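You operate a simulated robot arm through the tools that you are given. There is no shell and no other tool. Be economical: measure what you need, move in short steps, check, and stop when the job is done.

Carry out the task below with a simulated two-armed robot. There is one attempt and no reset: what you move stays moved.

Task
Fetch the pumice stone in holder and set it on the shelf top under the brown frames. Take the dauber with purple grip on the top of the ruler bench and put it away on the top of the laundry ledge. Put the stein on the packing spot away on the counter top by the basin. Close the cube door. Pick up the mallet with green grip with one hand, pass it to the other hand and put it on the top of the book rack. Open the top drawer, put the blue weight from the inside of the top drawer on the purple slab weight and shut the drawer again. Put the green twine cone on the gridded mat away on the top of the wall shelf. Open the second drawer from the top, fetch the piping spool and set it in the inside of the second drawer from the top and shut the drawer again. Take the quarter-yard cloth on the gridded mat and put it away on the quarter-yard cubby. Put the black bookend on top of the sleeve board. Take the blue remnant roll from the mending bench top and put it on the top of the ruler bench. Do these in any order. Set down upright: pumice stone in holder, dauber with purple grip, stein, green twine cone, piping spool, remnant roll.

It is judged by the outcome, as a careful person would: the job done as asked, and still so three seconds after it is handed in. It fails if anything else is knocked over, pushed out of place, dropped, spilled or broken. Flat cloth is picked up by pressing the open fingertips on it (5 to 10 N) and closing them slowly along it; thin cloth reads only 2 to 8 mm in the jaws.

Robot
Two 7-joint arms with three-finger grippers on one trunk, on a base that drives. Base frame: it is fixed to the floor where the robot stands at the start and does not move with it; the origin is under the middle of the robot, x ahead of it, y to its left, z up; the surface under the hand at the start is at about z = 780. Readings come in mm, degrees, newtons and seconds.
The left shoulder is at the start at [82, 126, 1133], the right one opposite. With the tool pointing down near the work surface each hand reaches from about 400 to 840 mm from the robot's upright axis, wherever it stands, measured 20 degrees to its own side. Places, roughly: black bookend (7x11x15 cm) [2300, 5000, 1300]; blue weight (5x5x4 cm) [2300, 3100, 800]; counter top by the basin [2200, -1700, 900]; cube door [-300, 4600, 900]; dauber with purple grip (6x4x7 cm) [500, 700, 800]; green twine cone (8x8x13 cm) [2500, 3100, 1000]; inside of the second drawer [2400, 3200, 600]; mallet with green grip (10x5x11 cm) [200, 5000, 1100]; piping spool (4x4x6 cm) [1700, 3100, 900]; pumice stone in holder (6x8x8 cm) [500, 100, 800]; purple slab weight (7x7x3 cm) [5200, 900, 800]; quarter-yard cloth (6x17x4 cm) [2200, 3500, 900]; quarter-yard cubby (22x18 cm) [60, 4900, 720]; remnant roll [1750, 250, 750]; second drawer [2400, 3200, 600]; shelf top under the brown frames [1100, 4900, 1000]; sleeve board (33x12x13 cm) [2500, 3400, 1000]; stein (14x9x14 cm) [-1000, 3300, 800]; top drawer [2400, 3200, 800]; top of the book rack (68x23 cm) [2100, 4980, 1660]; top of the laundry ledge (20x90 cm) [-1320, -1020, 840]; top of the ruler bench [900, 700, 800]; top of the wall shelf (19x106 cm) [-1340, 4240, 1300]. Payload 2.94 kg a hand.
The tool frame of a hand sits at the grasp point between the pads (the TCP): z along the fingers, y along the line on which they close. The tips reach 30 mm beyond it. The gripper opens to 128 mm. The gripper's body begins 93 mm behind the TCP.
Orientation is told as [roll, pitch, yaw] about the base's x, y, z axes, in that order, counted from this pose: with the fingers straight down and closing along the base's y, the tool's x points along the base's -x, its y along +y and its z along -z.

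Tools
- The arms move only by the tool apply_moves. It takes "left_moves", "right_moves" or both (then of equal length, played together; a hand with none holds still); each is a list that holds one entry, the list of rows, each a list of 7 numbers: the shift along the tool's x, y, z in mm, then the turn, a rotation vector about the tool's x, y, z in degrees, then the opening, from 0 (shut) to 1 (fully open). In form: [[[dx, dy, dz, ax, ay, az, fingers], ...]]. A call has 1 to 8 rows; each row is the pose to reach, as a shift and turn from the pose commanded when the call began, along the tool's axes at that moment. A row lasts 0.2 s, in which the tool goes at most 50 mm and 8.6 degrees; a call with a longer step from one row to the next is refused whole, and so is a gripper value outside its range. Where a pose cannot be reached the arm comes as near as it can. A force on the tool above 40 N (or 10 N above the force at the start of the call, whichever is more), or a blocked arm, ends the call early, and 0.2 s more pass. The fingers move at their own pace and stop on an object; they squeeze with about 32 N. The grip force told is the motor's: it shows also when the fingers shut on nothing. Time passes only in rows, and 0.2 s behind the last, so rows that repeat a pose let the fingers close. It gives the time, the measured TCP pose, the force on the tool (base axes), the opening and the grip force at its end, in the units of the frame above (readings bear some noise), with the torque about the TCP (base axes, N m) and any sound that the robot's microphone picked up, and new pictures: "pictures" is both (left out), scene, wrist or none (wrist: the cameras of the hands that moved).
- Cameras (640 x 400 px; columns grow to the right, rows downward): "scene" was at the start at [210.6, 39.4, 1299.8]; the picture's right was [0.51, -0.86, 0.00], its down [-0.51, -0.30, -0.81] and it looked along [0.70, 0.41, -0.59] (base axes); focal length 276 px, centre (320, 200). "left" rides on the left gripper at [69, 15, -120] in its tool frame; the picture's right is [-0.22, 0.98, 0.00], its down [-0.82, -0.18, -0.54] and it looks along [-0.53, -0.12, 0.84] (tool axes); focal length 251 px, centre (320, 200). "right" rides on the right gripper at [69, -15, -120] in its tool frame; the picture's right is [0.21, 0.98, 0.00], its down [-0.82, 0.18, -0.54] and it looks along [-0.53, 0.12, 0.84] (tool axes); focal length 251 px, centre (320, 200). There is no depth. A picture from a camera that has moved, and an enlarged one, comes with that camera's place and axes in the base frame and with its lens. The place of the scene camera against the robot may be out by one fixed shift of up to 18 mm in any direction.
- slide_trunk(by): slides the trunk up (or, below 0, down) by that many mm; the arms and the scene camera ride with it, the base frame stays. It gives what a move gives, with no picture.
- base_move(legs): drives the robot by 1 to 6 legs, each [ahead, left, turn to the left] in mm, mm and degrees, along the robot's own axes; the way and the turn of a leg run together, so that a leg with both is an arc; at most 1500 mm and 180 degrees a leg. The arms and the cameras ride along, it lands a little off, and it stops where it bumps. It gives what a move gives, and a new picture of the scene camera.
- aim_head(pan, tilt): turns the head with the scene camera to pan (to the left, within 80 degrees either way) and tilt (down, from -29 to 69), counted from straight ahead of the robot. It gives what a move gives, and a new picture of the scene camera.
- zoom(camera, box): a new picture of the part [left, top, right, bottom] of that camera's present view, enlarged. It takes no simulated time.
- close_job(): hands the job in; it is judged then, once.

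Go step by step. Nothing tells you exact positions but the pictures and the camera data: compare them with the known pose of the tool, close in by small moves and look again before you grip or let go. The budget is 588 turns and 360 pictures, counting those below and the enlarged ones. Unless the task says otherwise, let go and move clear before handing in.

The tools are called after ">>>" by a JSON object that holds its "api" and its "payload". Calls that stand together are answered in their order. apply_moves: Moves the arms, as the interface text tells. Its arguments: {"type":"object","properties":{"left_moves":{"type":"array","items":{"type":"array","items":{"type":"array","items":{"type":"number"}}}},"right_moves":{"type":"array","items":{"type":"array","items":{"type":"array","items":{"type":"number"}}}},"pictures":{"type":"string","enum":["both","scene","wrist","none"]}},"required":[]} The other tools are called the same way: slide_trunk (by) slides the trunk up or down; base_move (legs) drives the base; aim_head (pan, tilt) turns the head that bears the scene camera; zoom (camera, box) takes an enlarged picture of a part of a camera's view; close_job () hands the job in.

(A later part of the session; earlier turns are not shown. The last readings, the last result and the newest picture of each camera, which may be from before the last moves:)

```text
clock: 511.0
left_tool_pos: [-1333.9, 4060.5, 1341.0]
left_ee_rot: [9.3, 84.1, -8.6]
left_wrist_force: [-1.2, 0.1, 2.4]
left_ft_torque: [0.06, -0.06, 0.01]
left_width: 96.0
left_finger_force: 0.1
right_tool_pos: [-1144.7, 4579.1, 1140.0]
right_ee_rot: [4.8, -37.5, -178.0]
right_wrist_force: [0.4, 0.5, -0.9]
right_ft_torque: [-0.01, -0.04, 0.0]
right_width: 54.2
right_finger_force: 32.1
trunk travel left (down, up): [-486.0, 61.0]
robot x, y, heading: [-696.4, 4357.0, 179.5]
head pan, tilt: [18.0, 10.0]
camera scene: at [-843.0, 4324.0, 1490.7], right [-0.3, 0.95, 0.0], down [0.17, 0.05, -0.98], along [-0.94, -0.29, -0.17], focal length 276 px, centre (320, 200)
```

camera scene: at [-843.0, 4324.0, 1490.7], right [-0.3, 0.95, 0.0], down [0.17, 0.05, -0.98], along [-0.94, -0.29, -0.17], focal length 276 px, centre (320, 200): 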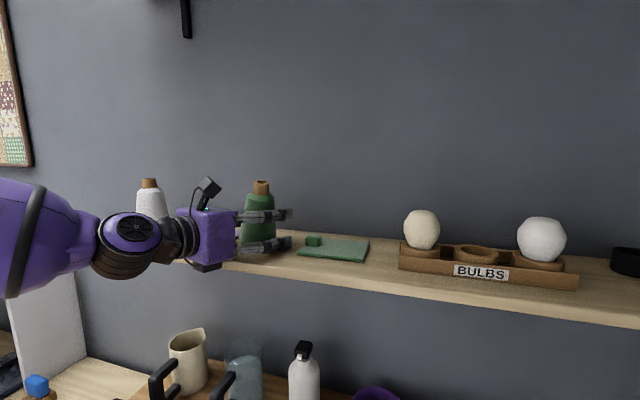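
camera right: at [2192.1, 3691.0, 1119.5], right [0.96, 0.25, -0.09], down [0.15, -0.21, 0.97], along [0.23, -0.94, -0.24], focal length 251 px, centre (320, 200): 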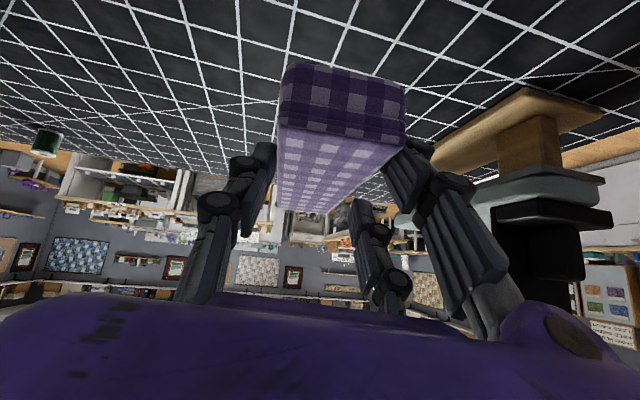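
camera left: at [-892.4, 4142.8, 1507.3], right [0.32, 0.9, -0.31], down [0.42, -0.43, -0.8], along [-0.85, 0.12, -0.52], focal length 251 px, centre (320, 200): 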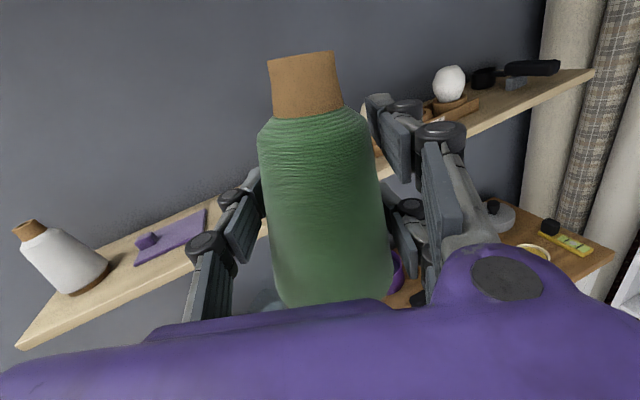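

>>> {"api": "apply_moves", "payload": {"left_moves": [[[0, 0, -20, 0, 0, 0, 0.8], [0, 0, -55, 0, 0, 0, 0.8], [0, 0, -95, 0, 0, 0, 0.8], [0, 0, -130, 0, 0, 0, 0.8]]], "pictures": "both"}}

```text
clock: 512.0
left_tool_pos: [-1208.6, 4018.1, 1354.0]
left_ee_rot: [10.0, 84.4, -7.9]
left_wrist_force: [0.0, -0.2, 0.2]
left_ft_torque: [-0.02, 0.03, 0.01]
left_width: 102.3
left_finger_force: 0.2
right_tool_pos: [-1142.1, 4576.8, 1139.8]
right_ee_rot: [4.6, -37.5, -178.0]
right_wrist_force: [0.4, -0.7, 0.0]
right_ft_torque: [-0.02, 0.0, -0.02]
right_width: 53.9
right_finger_force: 31.8
trunk travel left (down, up): [-486.0, 61.0]
robot x, y, heading: [-698.2, 4355.6, 179.3]
head pan, tilt: [18.0, 10.0]
camera scene: at [-840.9, 4323.5, 1491.0], right [-0.3, 0.95, 0.0], down [0.16, 0.05, -0.98], along [-0.94, -0.29, -0.17], focal length 276 px, centre (320, 200)
camera left: at [-1097.0, 3997.4, 1433.3], right [0.32, 0.93, -0.2], down [0.54, -0.35, -0.77], along [-0.78, 0.14, -0.61], focal length 251 px, centre (320, 200)
```

scene: 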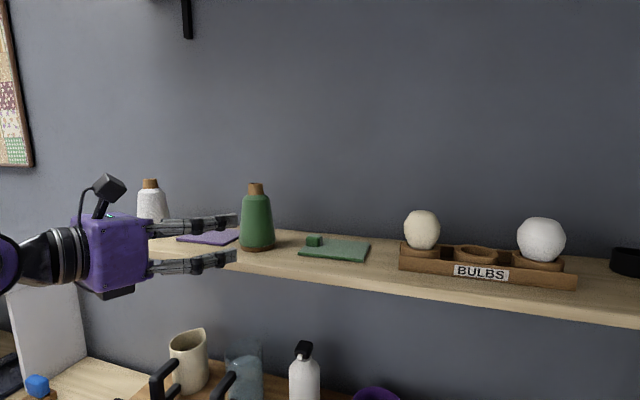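
left: 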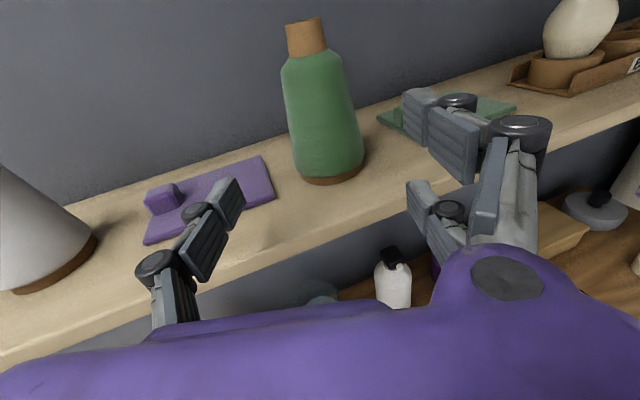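

The green cone stands upright on the wall shelf. Backing away and turning north for the cubby.

>>> {"api": "base_move", "payload": {"legs": [[-380, 0, 0], [0, 420, 0], [0, 0, -89.3]]}}

>>> {"api": "aim_head", "payload": {"pan": -10, "tilt": 30}}

```text
clock: 522.1
left_tool_pos: [-637.3, 4460.6, 1353.6]
left_ee_rot: [9.4, 84.2, -101.1]
left_wrist_force: [-0.6, 0.2, -0.1]
left_ft_torque: [-0.01, 0.0, 0.0]
left_width: 102.3
left_finger_force: 0.3
right_tool_pos: [-81.2, 4367.9, 1139.9]
right_ee_rot: [4.7, -37.4, 89.3]
right_wrist_force: [-0.3, -0.9, -0.7]
right_ft_torque: [-0.06, -0.01, -0.03]
right_width: 54.2
right_finger_force: 32.0
trunk travel left (down, up): [-486.0, 61.0]
robot x, y, heading: [-322.4, 3930.3, 86.6]
head pan, tilt: [18.0, 10.0]
camera scene: at [-333.0, 4084.8, 1490.8], right [0.97, 0.25, 0.0], down [0.04, -0.17, -0.98], along [-0.25, 0.95, -0.17], focal length 276 px, centre (320, 200)
```

scene: 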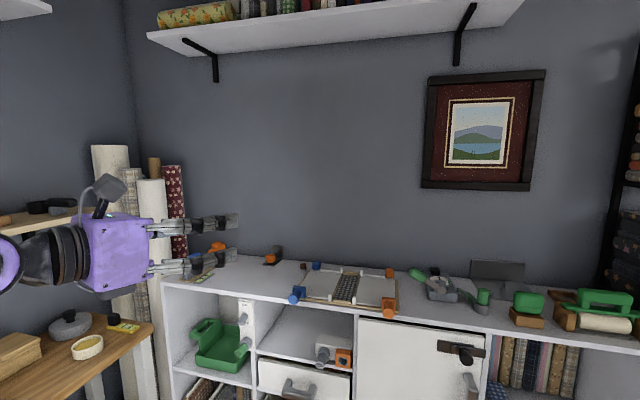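

```text
clock: 523.0
left_tool_pos: [-639.0, 4459.9, 1352.8]
left_ee_rot: [9.4, 84.3, -101.1]
left_wrist_force: [-0.6, 0.9, 0.6]
left_ft_torque: [0.02, 0.0, 0.0]
left_width: 102.1
left_finger_force: 0.0
right_tool_pos: [-81.3, 4368.0, 1139.5]
right_ee_rot: [4.7, -37.5, 89.3]
right_wrist_force: [0.0, -0.7, -0.2]
right_ft_torque: [-0.08, 0.0, -0.01]
right_width: 54.2
right_finger_force: 32.0
trunk travel left (down, up): [-486.0, 61.0]
robot x, y, heading: [-327.0, 3932.1, 86.7]
head pan, tilt: [-10.0, 30.0]
camera scene: at [-288.7, 4082.8, 1458.5], right [0.97, -0.23, 0.0], down [-0.11, -0.49, -0.87], along [0.2, 0.84, -0.5], focal length 276 px, centre (320, 200)
```

scene: 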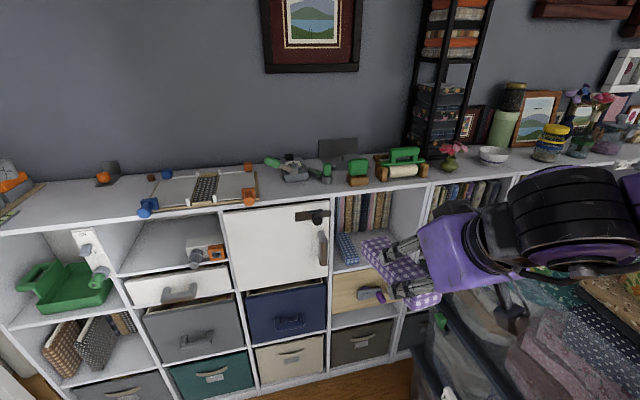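

>>> {"api": "zoom", "payload": {"camera": "scene", "box": [310, 170, 450, 310]}}

```text
2.86 times, centred on (380, 240) of scene
camera zoom: at [-288.7, 4082.8, 1458.5], right [0.97, -0.23, 0.0], down [-0.11, -0.49, -0.87], along [0.2, 0.84, -0.5], focal length 789 px, centre (149, 86)
```

zoom: 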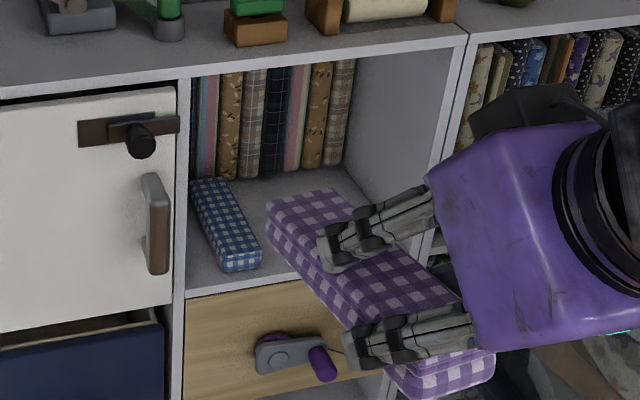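

The cubby's floor is at z≈685, its opening about x -70…260, with books at the back and a blue cloth on the left. I'll place ours parallel at x≈115. Lowering the trunk and moving closer.

>>> {"api": "slide_trunk", "payload": {"by": -180}}

>>> {"api": "base_move", "payload": {"legs": [[340, 0, -11.7]]}}

>>> {"api": "aim_head", "payload": {"pan": -20, "tilt": 45}}

```text
clock: 525.0
left_tool_pos: [-636.7, 4474.1, 1152.0]
left_ee_rot: [12.3, 81.1, -98.2]
left_wrist_force: [0.1, 0.2, -0.9]
left_ft_torque: [0.01, -0.03, 0.02]
left_width: 102.3
left_finger_force: 0.0
right_tool_pos: [-82.2, 4363.2, 864.5]
right_ee_rot: [5.3, -23.3, 89.0]
right_wrist_force: [0.0, -0.2, -0.7]
right_ft_torque: [-0.01, -0.01, 0.0]
right_width: 54.4
right_finger_force: 32.4
trunk travel left (down, up): [-306.0, 241.0]
robot x, y, heading: [-325.1, 3933.5, 86.8]
head pan, tilt: [-10.0, 30.0]
```

```text
clock: 527.3
left_tool_pos: [-463.2, 4862.9, 1153.3]
left_ee_rot: [12.2, 81.1, -110.2]
left_wrist_force: [-0.1, 0.5, -0.7]
left_ft_torque: [-0.03, -0.01, 0.01]
left_width: 102.2
left_finger_force: 0.0
right_tool_pos: [56.0, 4638.3, 864.6]
right_ee_rot: [5.4, -23.4, 77.1]
right_wrist_force: [-0.7, 0.2, -0.7]
right_ft_torque: [-0.03, 0.0, 0.0]
right_width: 54.5
right_finger_force: 32.2
trunk travel left (down, up): [-306.0, 241.0]
robot x, y, heading: [-267.9, 4268.6, 74.7]
head pan, tilt: [-10.0, 30.0]
camera scene: at [-184.5, 4473.9, 1266.0], right [0.9, -0.43, 0.0], down [-0.21, -0.45, -0.87], along [0.37, 0.78, -0.5], focal length 276 px, centre (320, 200)
```

scene: 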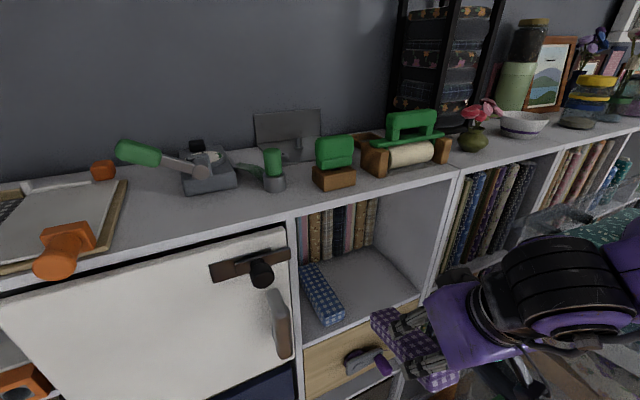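

```text
clock: 528.0
left_tool_pos: [-463.2, 4862.4, 1153.4]
left_ee_rot: [12.3, 81.1, -110.2]
left_wrist_force: [-0.1, 0.5, -0.6]
left_ft_torque: [0.0, -0.03, -0.02]
left_width: 102.4
left_finger_force: 0.1
right_tool_pos: [57.2, 4638.1, 863.3]
right_ee_rot: [5.4, -23.3, 77.1]
right_wrist_force: [0.8, 0.1, -1.1]
right_ft_torque: [-0.02, 0.02, -0.03]
right_width: 54.1
right_finger_force: 32.6
trunk travel left (down, up): [-306.0, 241.0]
robot x, y, heading: [-269.3, 4267.5, 74.8]
head pan, tilt: [-20.0, 45.0]
camera scene: at [-176.3, 4458.0, 1243.5], right [0.82, -0.58, 0.0], down [-0.41, -0.58, -0.71], along [0.41, 0.58, -0.71], focal length 276 px, centre (320, 200)
```

scene: 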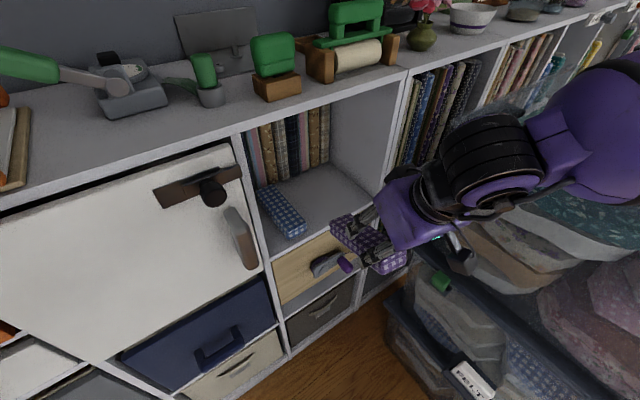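

I'll pull the left hand back from the shelf, and set the right hand's tilt to about 45° pointing straight into the cubby.

>>> {"api": "apply_moves", "payload": {"right_moves": [[[0, 0, 0, -1.3, -5.5, -3, 0.1], [0, 0, 0, -2.6, -11, -6, 0.1], [0, 0, 0, -3.9, -16.5, -9, 0.1], [0, 0, 0, -5.1, -22, -12, 0.1]]], "left_moves": [[[0, 0, -40, 0, 0, 0, 0.8], [0, 0, -80, 0, 0, 0, 0.8], [0, 0, -120, 0, 0, 0, 0.8], [0, 0, -150, 0, 0, 0, 0.8]]], "pictures": "both"}}

```text
clock: 529.0
left_tool_pos: [-463.6, 4859.7, 1151.1]
left_ee_rot: [12.2, 81.1, -110.3]
left_wrist_force: [-0.1, 0.0, 0.3]
left_ft_torque: [0.01, -0.02, 0.01]
left_width: 102.4
left_finger_force: 0.1
left hand out of reach, approached as far as the arm can: row 1, 2, 3, 4
right_tool_pos: [75.3, 4667.9, 854.3]
right_ee_rot: [5.0, -38.6, 84.8]
right_wrist_force: [0.1, 0.7, -1.3]
right_ft_torque: [-0.04, 0.03, -0.06]
right_width: 54.2
right_finger_force: 31.5
right hand out of reach, approached as far as the arm can: row 1, 2, 3, 4
trunk travel left (down, up): [-306.0, 241.0]
robot x, y, heading: [-274.2, 4266.9, 74.7]
head pan, tilt: [-20.0, 45.0]
camera scene: at [-176.3, 4458.3, 1243.4], right [0.82, -0.58, 0.0], down [-0.41, -0.58, -0.71], along [0.41, 0.58, -0.71], focal length 276 px, centre (320, 200)
camera right: at [90.4, 4538.6, 904.6], right [-0.99, -0.13, -0.07], down [-0.11, 0.31, 0.95], along [-0.1, 0.94, -0.32], focal length 251 px, centre (320, 200)
camera left: at [-510.8, 4762.5, 1238.1], right [0.81, -0.55, -0.18], down [-0.48, -0.47, -0.74], along [0.32, 0.69, -0.65], focal length 251 px, centre (320, 200)
```

scene: 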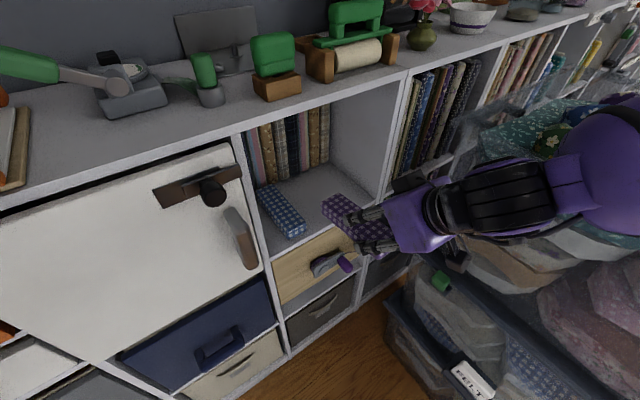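
right: 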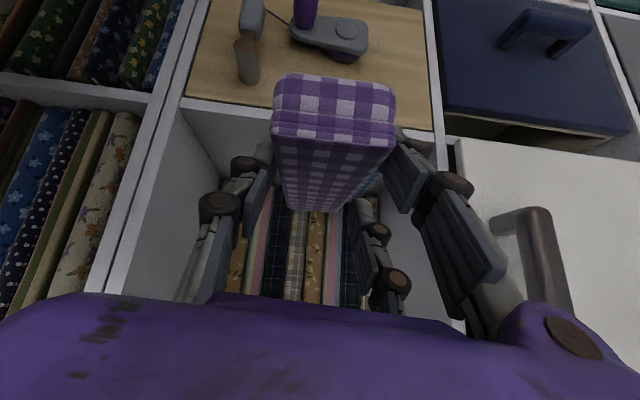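
left: 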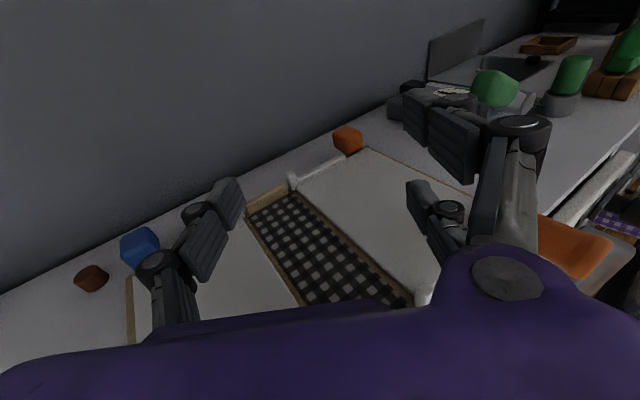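

Good view: the cubby is straight ahead of the cloth. Moving the base forward 150 mm.

>>> {"api": "base_move", "payload": {"legs": [[130, 36, 0]]}}

>>> {"api": "zoom", "payload": {"camera": "right", "box": [0, 0, 640, 400]}}

```text
clock: 530.3
left_tool_pos: [-465.6, 4992.8, 1152.7]
left_ee_rot: [12.3, 81.1, -110.0]
left_wrist_force: [-0.3, 0.2, 0.7]
left_ft_torque: [-0.01, -0.01, -0.01]
left_width: 102.2
left_finger_force: 0.0
right_tool_pos: [72.6, 4801.9, 855.6]
right_ee_rot: [4.9, -38.5, 85.0]
right_wrist_force: [-0.3, 1.1, -0.7]
right_ft_torque: [-0.07, -0.01, 0.01]
right_width: 54.2
right_finger_force: 31.7
trunk travel left (down, up): [-306.0, 241.0]
robot x, y, heading: [-268.1, 4402.2, 75.0]
head pan, tilt: [-20.0, 45.0]
camera scene: at [-178.1, 4592.7, 1243.4], right [0.82, -0.57, 0.0], down [-0.41, -0.58, -0.71], along [0.41, 0.58, -0.71], focal length 276 px, centre (320, 200)
```

scene: 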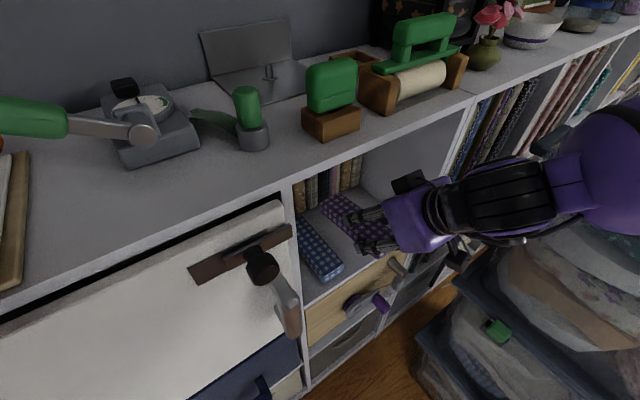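

```text
1.00 times, centred on (320, 200) of right (not enlarged: the box is as wide or as high as the picture)
camera zoom: at [88.3, 4673.5, 904.6], right [-0.99, -0.13, -0.07], down [-0.11, 0.31, 0.95], along [-0.11, 0.94, -0.32], focal length 251 px, centre (320, 200)
```

zoom: 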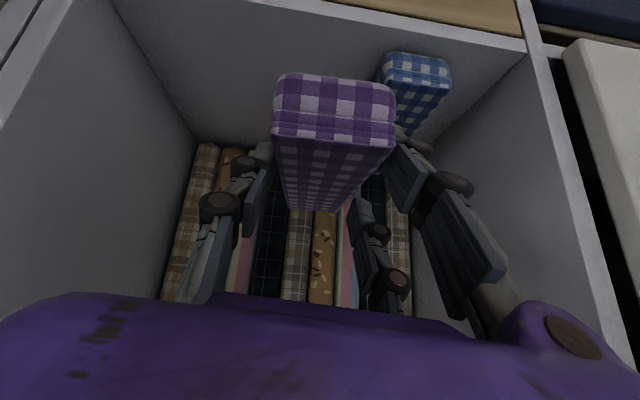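

Now sliding in: shifting right of the blue cloth, forward and down.

>>> {"api": "apply_moves", "payload": {"right_moves": [[[-12, -19, 35, 0, 0, 0, 0.1], [-25, -37, 71, 0, 0, 0, 0.1], [-29, -35, 104, 0, 0, 0, 0.1], [-32, -33, 137, 0, 0, 0, 0.1], [-36, -31, 160, 0, 0, 0, 0.1]]], "pictures": "both"}}

```text
clock: 531.3
left_tool_pos: [-465.5, 4987.6, 1156.4]
left_ee_rot: [12.0, 81.4, -110.6]
left_wrist_force: [-0.3, -0.2, 0.5]
left_ft_torque: [0.0, 0.03, -0.02]
left_width: 102.3
left_finger_force: 0.1
right_tool_pos: [104.6, 4885.8, 778.3]
right_ee_rot: [5.2, -38.1, 84.9]
right_wrist_force: [1.8, -29.6, 30.6]
right_ft_torque: [-0.29, 0.04, 0.37]
right_width: 56.2
right_finger_force: 32.1
trunk travel left (down, up): [-306.0, 241.0]
robot x, y, heading: [-272.3, 4402.4, 74.8]
head pan, tilt: [-20.0, 45.0]
stopped in row 4 (right hand): the force on the tool passed its limit at 78 N (the readings are from after the stop); the commanded pose is now the measured one
camera scene: at [-178.5, 4586.2, 1244.6], right [0.82, -0.58, 0.0], down [-0.41, -0.57, -0.71], along [0.41, 0.58, -0.7], focal length 276 px, centre (320, 200)
camera right: at [120.2, 4757.4, 829.8], right [-0.99, -0.14, -0.06], down [-0.1, 0.31, 0.94], along [-0.11, 0.94, -0.32], focal length 251 px, centre (320, 200)
```

scene: 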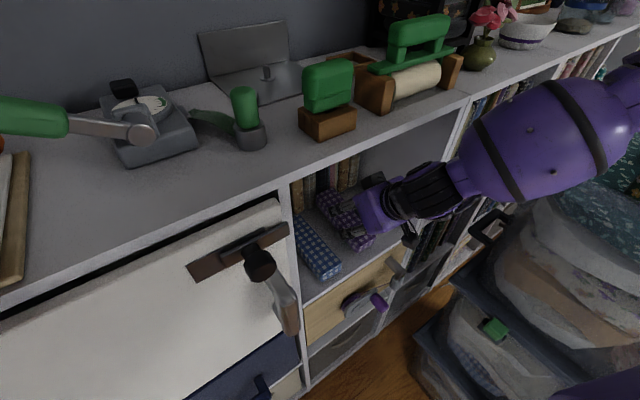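
right: 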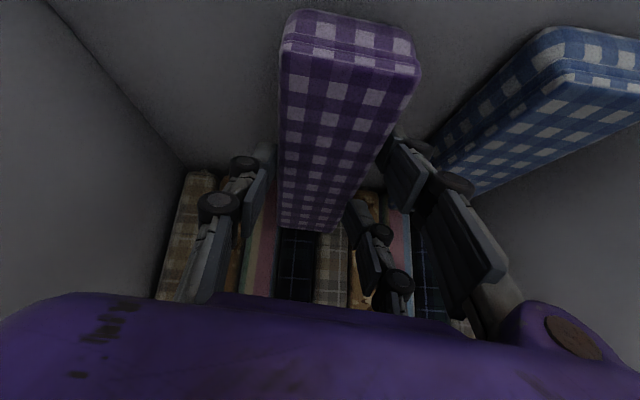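

The cloth's far end touched something. I'll draw back 20 mm and lower instead.

>>> {"api": "apply_moves", "payload": {"right_moves": [[[16, -2, -12, 0, 0, 0, 0.1], [25, -2, -1, 0, 0, 0, 0.1], [34, -2, 10, 0, 0, 0, 0.1], [40, -2, 18, 0, 0, 0, 0.1]]], "pictures": "wrist"}}

```text
clock: 532.1
left_tool_pos: [-468.0, 4989.7, 1154.4]
left_ee_rot: [12.2, 81.3, -110.3]
left_wrist_force: [0.7, 0.5, 0.2]
left_ft_torque: [0.0, 0.03, 0.08]
left_width: 102.5
left_finger_force: 0.0
right_tool_pos: [97.5, 4876.8, 763.5]
right_ee_rot: [5.6, -39.6, 85.4]
right_wrist_force: [-9.8, -9.0, 34.9]
right_ft_torque: [-0.74, 0.67, -0.16]
right_width: 54.7
right_finger_force: 32.0
trunk travel left (down, up): [-306.0, 241.0]
robot x, y, heading: [-269.7, 4403.4, 74.9]
head pan, tilt: [-20.0, 45.0]
stopped in row 4 (right hand): the force on the tool passed its limit at 97 N (the readings are from after the stop); the commanded pose is now the measured one
camera right: at [114.9, 4747.1, 811.4], right [-0.99, -0.15, -0.06], down [-0.1, 0.29, 0.95], along [-0.12, 0.95, -0.3], focal length 251 px, centre (320, 200)
```

right: 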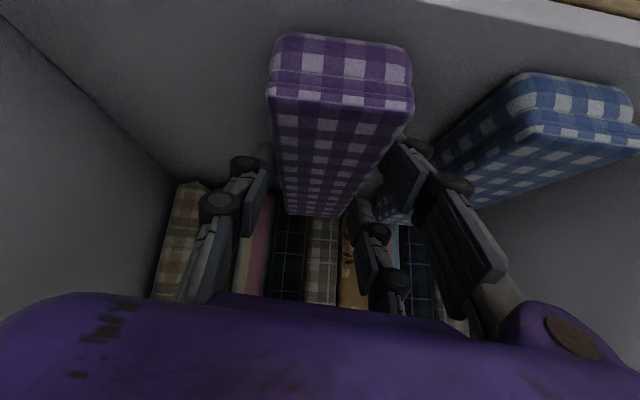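

The cloth is resting flat on the cubby floor, 24 mm inside the front edge. Releasing with a small opening.

>>> {"api": "apply_moves", "payload": {"right_moves": [[[-3, 0, -4, 0, 0, 0, 0.1], [-3, 0, -4, 0, 0, 0, 0.3], [-3, 0, -4, 0, 0, 0, 0.5], [-3, 0, -4, 0, 0, 0, 0.58], [-3, 0, -4, 0, 0, 0, 0.58]]], "pictures": "wrist"}}

```text
clock: 533.3
left_tool_pos: [-467.1, 4992.2, 1152.4]
left_ee_rot: [12.6, 81.2, -109.8]
left_wrist_force: [0.2, 0.5, 0.2]
left_ft_torque: [-0.03, 0.0, -0.01]
left_width: 102.1
left_finger_force: 0.1
right_tool_pos: [101.9, 4874.3, 761.6]
right_ee_rot: [5.1, -38.9, 85.3]
right_wrist_force: [0.3, -0.2, 0.1]
right_ft_torque: [0.01, 0.02, 0.01]
right_width: 74.2
right_finger_force: 0.0
trunk travel left (down, up): [-306.0, 241.0]
robot x, y, heading: [-270.1, 4399.6, 74.9]
head pan, tilt: [-20.0, 45.0]
camera right: at [118.3, 4746.5, 811.1], right [-0.99, -0.14, -0.07], down [-0.11, 0.3, 0.95], along [-0.11, 0.94, -0.31], focal length 251 px, centre (320, 200)
```

right: 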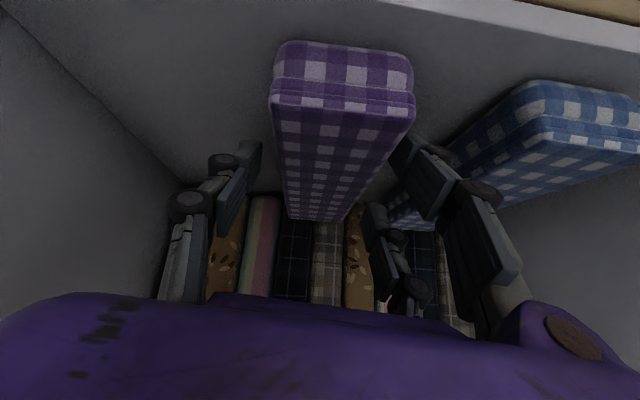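

>>> {"api": "apply_moves", "payload": {"right_moves": [[[0, 0, -40, 0, 0, 0, 0.58], [0, 0, -80, 0, 0, 0, 0.58], [5, 0, -120, 0, 0, 0, 0.58], [30, 0, -150, 0, 0, 0, 0.58], [60, 0, -180, 0, 0, 0, 0.58]]], "pictures": "both"}}

```text
clock: 534.5
left_tool_pos: [-465.9, 4990.9, 1152.8]
left_ee_rot: [12.1, 81.1, -110.4]
left_wrist_force: [0.0, -1.7, 0.5]
left_ft_torque: [-0.03, 0.02, -0.03]
left_width: 102.6
left_finger_force: 0.0
right_tool_pos: [107.0, 4786.4, 853.6]
right_ee_rot: [5.2, -39.0, 85.1]
right_wrist_force: [-0.1, 0.4, -0.4]
right_ft_torque: [0.05, 0.01, -0.01]
right_width: 74.1
right_finger_force: 0.1
right hand out of reach, approached as far as the arm can: row 4, 5
trunk travel left (down, up): [-306.0, 241.0]
robot x, y, heading: [-267.4, 4396.3, 75.0]
head pan, tilt: [-20.0, 45.0]
camera scene: at [-157.8, 4580.5, 1257.0], right [0.65, -0.76, 0.0], down [-0.45, -0.38, -0.81], along [0.62, 0.52, -0.59], focal length 276 px, centre (320, 200)
camera right: at [123.3, 4656.8, 903.6], right [-0.99, -0.14, -0.07], down [-0.11, 0.3, 0.95], along [-0.11, 0.94, -0.31], focal length 251 px, centre (320, 200)
```

scene: 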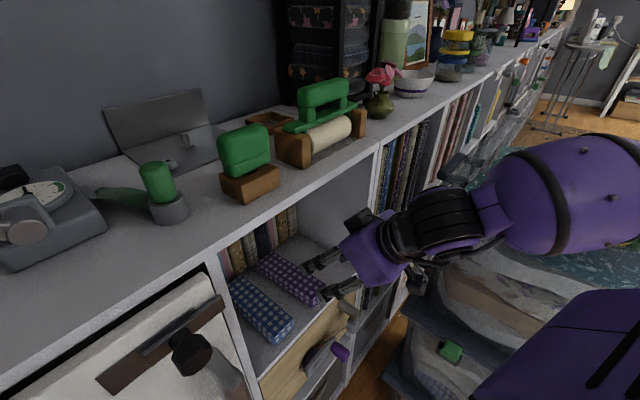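
right: 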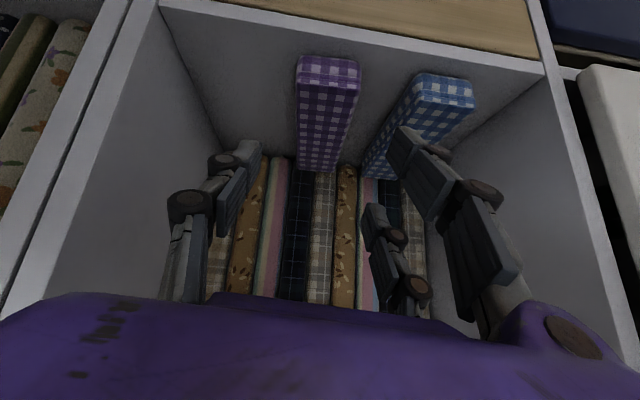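

The cloth lies neatly beside the blue one. Backing out, then driving to the drawer cabinet on the south side of the cutting table.

>>> {"api": "base_move", "payload": {"legs": [[-500, 0, 0], [0, 0, -75], [0, -1450, 0], [1200, 0, 0]]}}

```text
clock: 558.9
left_tool_pos: [1325.6, 2799.7, 1153.3]
left_ee_rot: [12.2, 81.1, 174.6]
left_wrist_force: [0.1, -0.9, 0.0]
left_ft_torque: [0.0, 0.04, 0.02]
left_width: 102.3
left_finger_force: 0.0
right_tool_pos: [1274.4, 2193.6, 854.7]
right_ee_rot: [5.3, -39.0, 9.9]
right_wrist_force: [0.0, 0.5, -1.0]
right_ft_torque: [0.01, 0.0, 0.02]
right_width: 74.4
right_finger_force: 0.0
trunk travel left (down, up): [-306.0, 241.0]
robot x, y, heading: [800.2, 2456.3, -0.1]
head pan, tilt: [-20.0, 45.0]
camera scene: at [1022.5, 2406.6, 1258.3], right [-0.54, -0.84, 0.0], down [-0.48, 0.31, -0.82], along [0.69, -0.44, -0.57], focal length 276 px, centre (320, 200)
```

scene: 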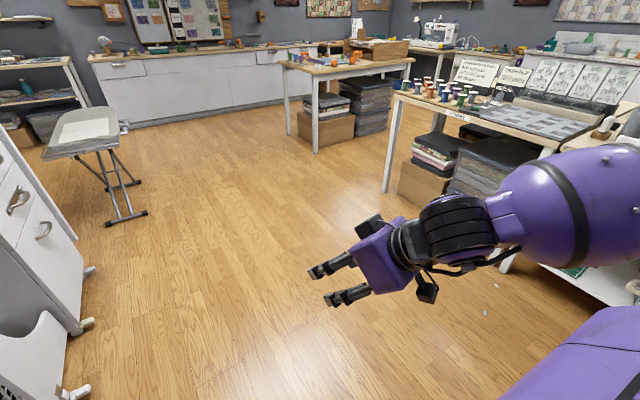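

>>> {"api": "base_move", "payload": {"legs": [[0, -200, 0], [1500, 0, 0], [0, 0, 90]]}}

>>> {"api": "aim_head", "payload": {"pan": 0, "tilt": 30}}

```text
clock: 572.1
left_tool_pos: [1961.1, 2762.4, 1152.8]
left_ee_rot: [12.2, 81.1, -95.2]
left_wrist_force: [0.4, 0.0, 0.2]
left_ft_torque: [0.0, -0.06, 0.0]
left_width: 102.3
left_finger_force: 0.0
right_tool_pos: [2566.5, 2713.4, 854.1]
right_ee_rot: [5.2, -39.0, 100.3]
right_wrist_force: [-0.3, 0.1, 0.6]
right_ft_torque: [0.02, -0.02, 0.02]
right_width: 74.2
right_finger_force: 0.0
trunk travel left (down, up): [-306.0, 241.0]
robot x, y, heading: [2303.4, 2241.9, 89.8]
head pan, tilt: [-20.0, 45.0]
camera scene: at [2359.7, 2445.7, 1258.9], right [0.85, -0.52, 0.0], down [-0.3, -0.48, -0.82], along [0.43, 0.7, -0.57], focal length 276 px, centre (320, 200)
```

scene: 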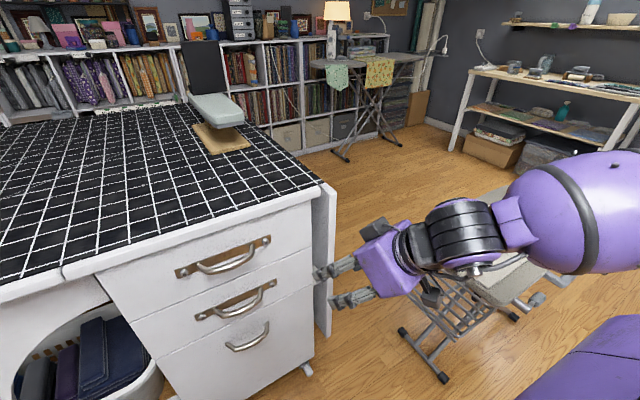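

```text
clock: 573.0
left_tool_pos: [1959.8, 2761.9, 1152.1]
left_ee_rot: [12.2, 81.1, -95.3]
left_wrist_force: [-0.5, 0.6, -0.7]
left_ft_torque: [-0.02, -0.02, -0.01]
left_width: 102.3
left_finger_force: 0.1
right_tool_pos: [2566.9, 2714.2, 854.5]
right_ee_rot: [5.1, -39.1, 100.4]
right_wrist_force: [0.4, 0.2, 0.1]
right_ft_torque: [0.01, 0.0, 0.01]
right_width: 74.3
right_finger_force: 0.0
trunk travel left (down, up): [-306.0, 241.0]
robot x, y, heading: [2304.4, 2239.3, 90.0]
head pan, tilt: [0.0, 30.0]
camera scene: at [2314.2, 2460.8, 1266.1], right [1.0, 0.0, 0.0], down [0.0, -0.5, -0.87], along [0.0, 0.87, -0.5], focal length 276 px, centre (320, 200)
```

scene: 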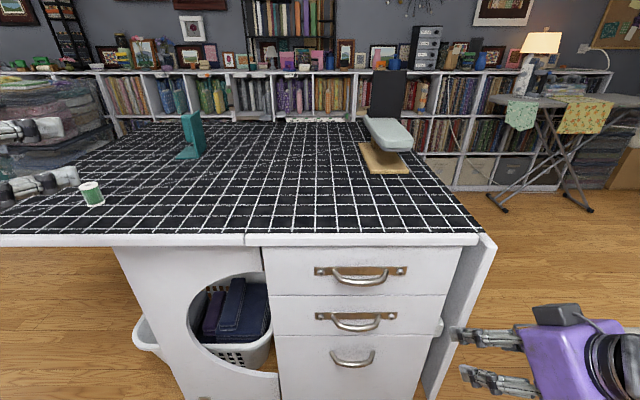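

The three drawers face me; the spool (green thread) is on the table's left. The left hand will work the handles: I'll level it to point straight forward, then roll it so that it closes vertically.

>>> {"api": "apply_moves", "payload": {"left_moves": [[[0, 0, 0, 5.8, 2.9, 0, 0.8], [0, 0, 0, 11.7, 5.8, 0, 0.8], [0, 0, 0, 17.5, 8.7, 0, 0.8]]], "right_moves": [[[0, 0, -30, 0, 7, 0, 0.8], [0, 0, -60, 0, 14, 0, 0.8], [0, 0, -80, 0, 21, 0, 0.8]]], "pictures": "none"}}

>>> {"api": "apply_moves", "payload": {"left_moves": [[[0, 0, 0, 0, 0, 8.5, 0.8], [0, 0, 0, 0, 0, 17, 0.8], [0, 0, 0, 0, 0, 25.5, 0.8], [0, 0, 0, 0, 0, 34, 0.8], [0, 0, 0, 0, 0, 42.5, 0.8], [0, 0, 0, 0, 0, 51, 0.8], [0, 0, 0, 0, 0, 59.5, 0.8], [0, 0, 0, 0, 0, 68, 0.8]]], "pictures": "none"}}

```text
clock: 573.8
left_tool_pos: [1931.2, 2797.7, 1169.9]
left_ee_rot: [54.9, 89.3, -34.8]
left_wrist_force: [0.0, 0.2, 0.8]
left_ft_torque: [-0.02, 0.02, 0.04]
left_width: 102.0
left_finger_force: 0.0
left hand out of reach, approached as far as the arm can: row 1, 2, 3
right_tool_pos: [2583.3, 2666.5, 915.6]
right_ee_rot: [4.3, -17.9, 102.4]
right_wrist_force: [0.1, 0.5, -0.1]
right_ft_torque: [0.0, 0.0, 0.03]
right_width: 102.3
right_finger_force: 0.1
trunk travel left (down, up): [-306.0, 241.0]
robot x, y, heading: [2302.7, 2241.7, 89.8]
head pan, tilt: [0.0, 30.0]
```

```text
clock: 575.6
left_tool_pos: [1931.7, 2797.2, 1167.6]
left_ee_rot: [-89.8, 22.4, -179.7]
left_wrist_force: [-0.1, 0.0, 0.5]
left_ft_torque: [0.0, -0.01, -0.02]
left_width: 102.6
left_finger_force: 0.0
right_tool_pos: [2583.0, 2665.6, 915.4]
right_ee_rot: [4.2, -18.1, 102.1]
right_wrist_force: [-0.6, -0.4, 0.3]
right_ft_torque: [-0.04, -0.01, -0.03]
right_width: 102.5
right_finger_force: 0.1
trunk travel left (down, up): [-306.0, 241.0]
robot x, y, heading: [2303.5, 2241.5, 90.1]
head pan, tilt: [0.0, 30.0]
```

>>> {"api": "apply_moves", "payload": {"left_moves": [[[0, 0, 0, 0, 0, 8, 0.8], [0, 0, 0, 0, 0, 16, 0.8], [0, 0, 0, 0, 0, 22.3, 0.8]]], "right_moves": [[[0, 0, -20, 0, 6, 4, 0.8], [0, 0, -40, 0, 12, 8, 0.8], [0, 0, -60, 0, 18, 12, 0.8]]], "pictures": "both"}}

```text
clock: 576.4
left_tool_pos: [1931.3, 2797.0, 1167.6]
left_ee_rot: [-89.7, 0.1, -179.9]
left_wrist_force: [0.2, -0.2, -0.1]
left_ft_torque: [0.03, -0.01, 0.0]
left_width: 102.5
left_finger_force: 0.0
right_tool_pos: [2591.2, 2649.0, 973.1]
right_ee_rot: [5.8, 1.0, 91.7]
right_wrist_force: [-0.4, 0.6, -0.6]
right_ft_torque: [0.01, -0.01, 0.01]
right_width: 102.4
right_finger_force: 0.1
trunk travel left (down, up): [-306.0, 241.0]
robot x, y, heading: [2302.1, 2239.7, 89.8]
head pan, tilt: [0.0, 30.0]
camera scene: at [2313.7, 2461.1, 1266.0], right [1.0, 0.0, 0.0], down [0.0, -0.5, -0.87], along [0.0, 0.87, -0.5], focal length 276 px, centre (320, 200)
camera right: at [2621.5, 2583.0, 1093.7], right [-0.96, -0.24, 0.1], down [-0.15, 0.83, 0.54], along [-0.22, 0.51, -0.83], focal length 251 px, centre (320, 200)
camera left: at [2002.1, 2678.2, 1151.4], right [-0.21, -0.01, -0.98], down [-0.82, -0.54, 0.18], along [-0.53, 0.84, 0.11], focal length 251 px, centre (320, 200)
```

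scene: 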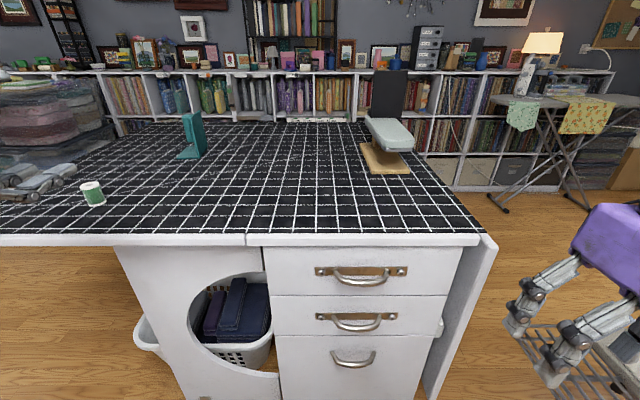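
right: 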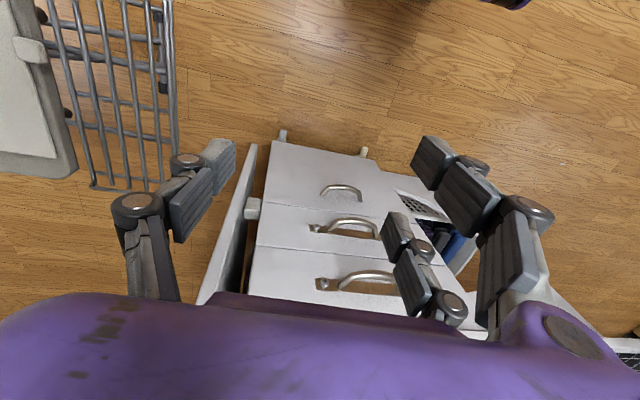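
left: 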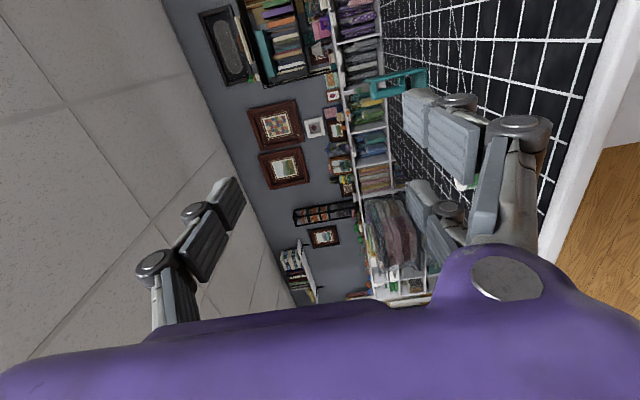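

Left hand: pointing forward, closing vertically. I'll lower the trunk and bring it down to handle height in front of the cabinet.

>>> {"api": "slide_trunk", "payload": {"by": -150}}

>>> {"api": "apply_moves", "payload": {"left_moves": [[[20, 42, -15, 0, 0, 0, 0.8], [40, 84, -30, 0, 0, 0, 0.8], [60, 126, -45, 0, 0, 0, 0.7], [80, 168, -60, 0, 0, 0, 0.6], [100, 208, -60, 0, 0, 0, 0.5]]], "pictures": "none"}}

```text
clock: 578.1
left_tool_pos: [1932.5, 2837.7, 953.7]
left_ee_rot: [-82.5, 0.2, -179.9]
left_wrist_force: [-0.3, -0.5, 0.3]
left_ft_torque: [0.01, -0.01, -0.01]
left_width: 102.7
left_finger_force: 0.1
right_tool_pos: [2590.3, 2648.6, 823.5]
right_ee_rot: [5.8, 1.0, 91.9]
right_wrist_force: [-0.2, 0.3, -0.2]
right_ft_torque: [-0.01, -0.01, 0.0]
right_width: 102.6
right_finger_force: 0.1
trunk travel left (down, up): [-156.0, 391.0]
robot x, y, heading: [2300.1, 2243.6, 89.8]
head pan, tilt: [0.0, 30.0]
```

```text
clock: 579.3
left_tool_pos: [2000.7, 2789.0, 736.9]
left_ee_rot: [-82.7, 0.4, -179.9]
left_wrist_force: [-0.9, -0.1, 0.4]
left_ft_torque: [0.04, -0.04, -0.02]
left_width: 64.0
left_finger_force: 0.0
left hand out of reach, approached as far as the arm can: row 1, 2, 3, 4, 5
right_tool_pos: [2591.6, 2648.4, 823.3]
right_ee_rot: [5.8, 1.0, 91.8]
right_wrist_force: [0.3, 0.2, 0.1]
right_ft_torque: [0.03, -0.03, 0.0]
right_width: 102.6
right_finger_force: 0.0
trunk travel left (down, up): [-156.0, 391.0]
robot x, y, heading: [2299.6, 2238.7, 89.6]
head pan, tilt: [0.0, 30.0]
```

>>> {"api": "apply_moves", "payload": {"right_moves": [[[15, 0, -45, 0, 0, 0, 0.8], [30, 0, -90, 0, 0, 0, 0.8], [45, 10, -135, 0, 0, 0, 0.8], [50, 20, -180, 0, 0, 0, 0.8], [50, 30, -220, 0, 0, 0, 0.8]]], "left_moves": [[[0, -12, -10, 0, 0, 0, 0.5], [0, -24, -20, 0, 3, 0, 0.5], [0, -36, -30, 0, 0, 0, 0.5], [0, -48, -40, 0, 0, 0, 0.5], [0, -58, -40, 0, 0, 0, 0.5]]], "pictures": "none"}}

>>> {"api": "base_move", "payload": {"legs": [[0, -410, 0]]}}

>>> {"api": "zoom", "payload": {"camera": "left", "box": [0, 0, 640, 400]}}

```text
clock: 580.7
left_tool_pos: [1978.7, 2794.3, 752.5]
left_ee_rot: [-82.3, 0.2, -179.9]
left_wrist_force: [1.1, 0.1, -0.1]
left_ft_torque: [0.01, -0.02, 0.04]
left_width: 63.9
left_finger_force: 0.1
left hand out of reach, approached as far as the arm can: row 1, 2, 3, 4, 5
right_tool_pos: [2586.4, 2590.5, 1040.7]
right_ee_rot: [7.6, -8.5, 93.8]
right_wrist_force: [0.3, 0.0, -0.5]
right_ft_torque: [-0.05, 0.02, -0.01]
right_width: 102.3
right_finger_force: 0.1
right hand out of reach, approached as far as the arm can: row 5
trunk travel left (down, up): [-156.0, 391.0]
robot x, y, heading: [2299.5, 2243.4, 90.2]
head pan, tilt: [0.0, 30.0]
stopped in row 5 (right hand): the arm was blocked; the commanded pose is now the measured one
```

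```text
clock: 584.9
left_tool_pos: [2390.5, 2792.9, 753.2]
left_ee_rot: [-82.5, 0.1, 180.0]
left_wrist_force: [-0.2, 0.5, -0.1]
left_ft_torque: [0.02, -0.02, 0.0]
left_width: 64.1
left_finger_force: 0.1
right_tool_pos: [2995.8, 2587.1, 1040.1]
right_ee_rot: [7.6, -8.5, 93.7]
right_wrist_force: [-0.8, 0.7, 0.5]
right_ft_torque: [0.0, 0.0, -0.02]
right_width: 102.4
right_finger_force: 0.0
trunk travel left (down, up): [-156.0, 391.0]
robot x, y, heading: [2710.1, 2239.3, 89.6]
head pan, tilt: [0.0, 30.0]
camera scene: at [2724.3, 2508.7, 1104.7], right [1.0, 0.0, 0.0], down [0.0, -0.5, -0.87], along [0.0, 0.87, -0.5], focal length 276 px, centre (320, 200)
```

scene: 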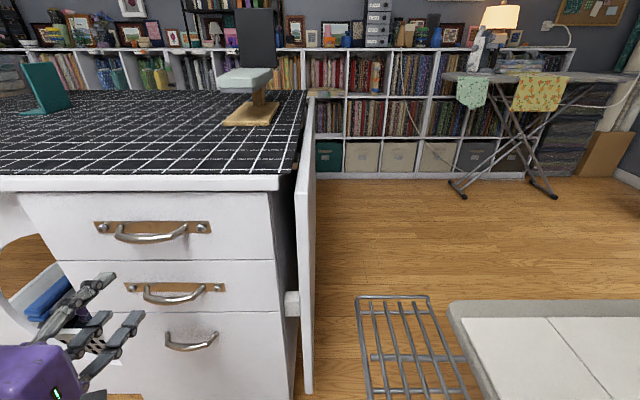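

```text
1.00 times, centred on (320, 200) of left (not enlarged: the box is as wide or as high as the picture)
camera zoom: at [2459.5, 2672.4, 752.6], right [-0.21, -0.13, -0.97], down [-0.82, -0.51, 0.25], along [-0.53, 0.85, 0.0], focal length 251 px, centre (320, 200)
```

zoom: 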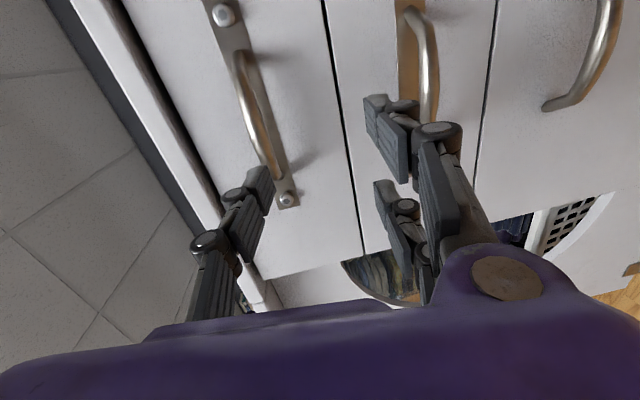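

The top handle's centre is near [2405, 2900, 794]. I'll raise the trunk 40 mm and drive the hand onto the handle.

>>> {"api": "slide_trunk", "payload": {"by": 42}}

>>> {"api": "base_move", "payload": {"legs": [[50, -14, 0.4]]}}

>>> {"api": "zoom", "payload": {"camera": "left", "box": [0, 0, 640, 400]}}

```text
clock: 585.7
left_tool_pos: [2389.5, 2792.3, 795.0]
left_ee_rot: [-82.4, 0.3, 179.9]
left_wrist_force: [-0.6, -0.1, 0.1]
left_ft_torque: [-0.03, -0.04, -0.01]
left_width: 63.9
left_finger_force: 0.1
right_tool_pos: [2995.7, 2588.3, 1082.8]
right_ee_rot: [7.6, -8.4, 93.8]
right_wrist_force: [0.5, 0.0, 1.0]
right_ft_torque: [-0.02, -0.02, 0.0]
right_width: 102.4
right_finger_force: 0.0
trunk travel left (down, up): [-198.0, 349.0]
robot x, y, heading: [2709.0, 2238.9, 90.0]
head pan, tilt: [0.0, 30.0]
```

```text
clock: 586.6
left_tool_pos: [2400.1, 2842.0, 794.7]
left_ee_rot: [-82.4, 0.2, -179.5]
left_wrist_force: [-1.4, 0.7, 0.0]
left_ft_torque: [0.04, 0.03, 0.01]
left_width: 64.0
left_finger_force: 0.2
right_tool_pos: [3007.9, 2640.8, 1083.1]
right_ee_rot: [7.4, -8.5, 94.2]
right_wrist_force: [-0.3, 0.1, -0.2]
right_ft_torque: [-0.07, 0.01, -0.01]
right_width: 102.4
right_finger_force: 0.0
trunk travel left (down, up): [-198.0, 349.0]
robot x, y, heading: [2726.8, 2290.5, 90.2]
head pan, tilt: [0.0, 30.0]
camera scene: at [2736.4, 2543.4, 1153.1], right [1.0, 0.0, 0.0], down [0.0, -0.5, -0.87], along [0.0, 0.87, -0.5], focal length 276 px, centre (320, 200)
```

scene: 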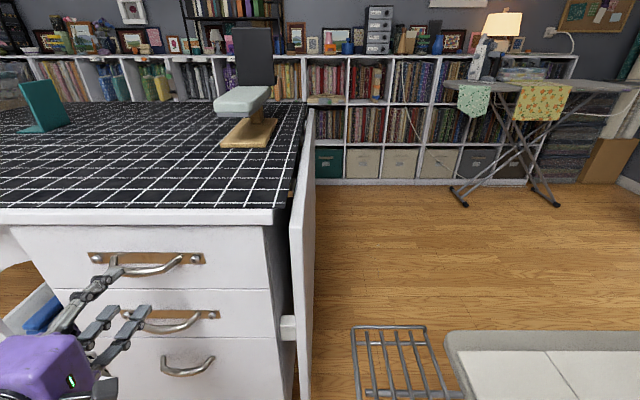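

```text
1.00 times, centred on (320, 200) of left (not enlarged: the box is as wide or as high as the picture)
camera zoom: at [2470.3, 2721.3, 794.2], right [-0.21, -0.13, -0.97], down [-0.82, -0.52, 0.25], along [-0.53, 0.85, 0.0], focal length 251 px, centre (320, 200)
```

zoom: 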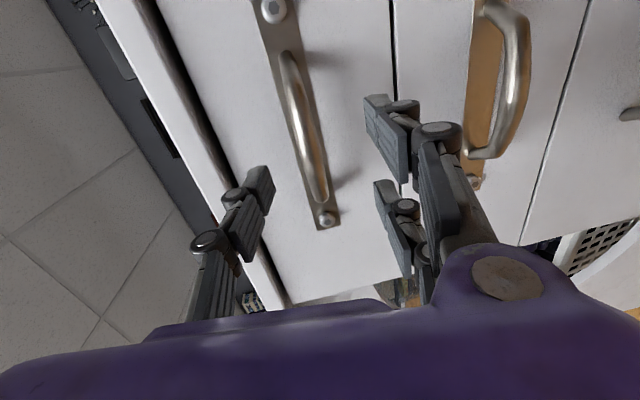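

The handle bar is between the fingers. Forward 45 mm and grip.

>>> {"api": "base_move", "payload": {"legs": [[45, -15, -0.2]]}}

>>> {"api": "apply_moves", "payload": {"left_moves": [[[0, 0, 0, 0, 0, 0, 0.35], [0, 0, 0, 0, 0, 0, 0.2], [0, 0, 0, 0, 0, 0, 0.05], [0, 0, 0, 0, 0, 0, 0.05]]], "pictures": "wrist"}}

```text
clock: 587.5
left_tool_pos: [2416.9, 2886.5, 794.9]
left_ee_rot: [-82.4, 0.2, -179.9]
left_wrist_force: [-0.2, 0.0, -0.2]
left_ft_torque: [0.03, 0.0, 0.01]
left_width: 64.2
left_finger_force: 0.1
right_tool_pos: [3022.8, 2686.3, 1082.8]
right_ee_rot: [7.5, -8.4, 93.9]
right_wrist_force: [0.5, -0.2, 0.4]
right_ft_torque: [-0.03, 0.02, 0.02]
right_width: 102.2
right_finger_force: 0.2
trunk travel left (down, up): [-198.0, 349.0]
robot x, y, heading: [2737.8, 2332.8, 89.9]
head pan, tilt: [0.0, 30.0]
camera scene: at [2752.0, 2588.5, 1153.1], right [1.0, 0.0, 0.0], down [0.0, -0.5, -0.87], along [0.0, 0.87, -0.5], focal length 276 px, centre (320, 200)
```

scene: 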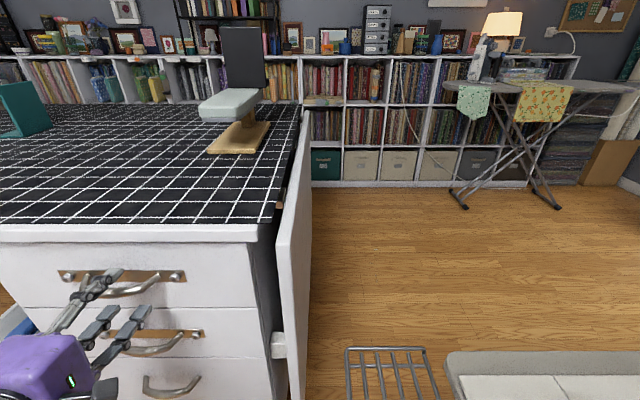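

```text
clock: 588.5
left_tool_pos: [2416.8, 2887.2, 797.0]
left_ee_rot: [-82.8, 0.3, -179.7]
left_wrist_force: [-2.2, 2.9, 9.9]
left_ft_torque: [0.23, -0.39, 0.06]
left_width: 16.4
left_finger_force: 41.7
right_tool_pos: [3023.3, 2683.5, 1083.5]
right_ee_rot: [7.6, -8.5, 93.9]
right_wrist_force: [1.4, -0.3, 0.3]
right_ft_torque: [0.02, 0.01, 0.01]
right_width: 102.4
right_finger_force: 0.0
trunk travel left (down, up): [-198.0, 349.0]
robot x, y, heading: [2743.2, 2335.9, 90.0]
head pan, tilt: [0.0, 30.0]
camera left: at [2486.3, 2766.5, 795.6], right [-0.21, -0.13, -0.97], down [-0.82, -0.52, 0.24], along [-0.53, 0.85, 0.01], focal length 251 px, centre (320, 200)
```

left: 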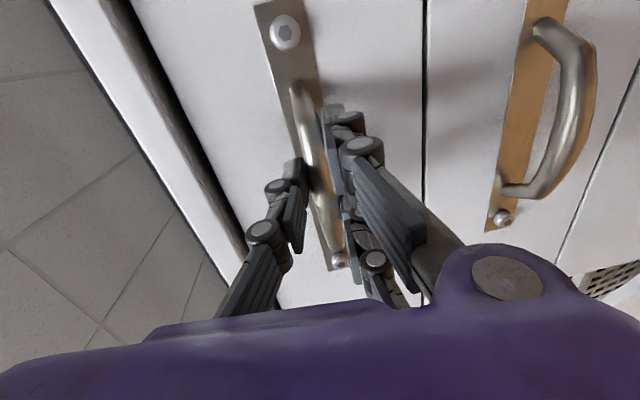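

The handle is gripped. Pulling the drawer open with the base.

>>> {"api": "base_move", "payload": {"legs": [[-260, 0, 0]]}}

```text
clock: 590.4
left_tool_pos: [2417.3, 2625.7, 797.1]
left_ee_rot: [-82.6, 0.2, -179.6]
left_wrist_force: [9.0, 1.6, 16.2]
left_ft_torque: [0.41, -0.58, -0.46]
left_width: 16.1
left_finger_force: 42.0
right_tool_pos: [3023.4, 2424.2, 1082.9]
right_ee_rot: [7.6, -8.5, 94.1]
right_wrist_force: [0.1, -0.4, 0.1]
right_ft_torque: [0.03, 0.01, 0.0]
right_width: 102.2
right_finger_force: 0.3
trunk travel left (down, up): [-198.0, 349.0]
robot x, y, heading: [2736.5, 2074.9, 90.1]
head pan, tilt: [0.0, 30.0]
camera scene: at [2752.7, 2327.1, 1153.6], right [1.0, 0.0, 0.0], down [0.0, -0.5, -0.87], along [0.0, 0.87, -0.5], focal length 276 px, centre (320, 200)
```

scene: 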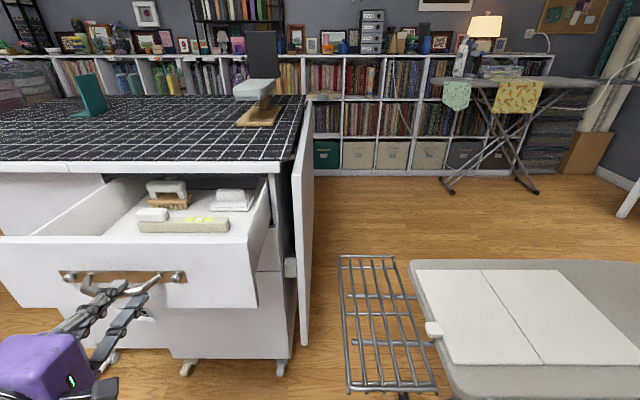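

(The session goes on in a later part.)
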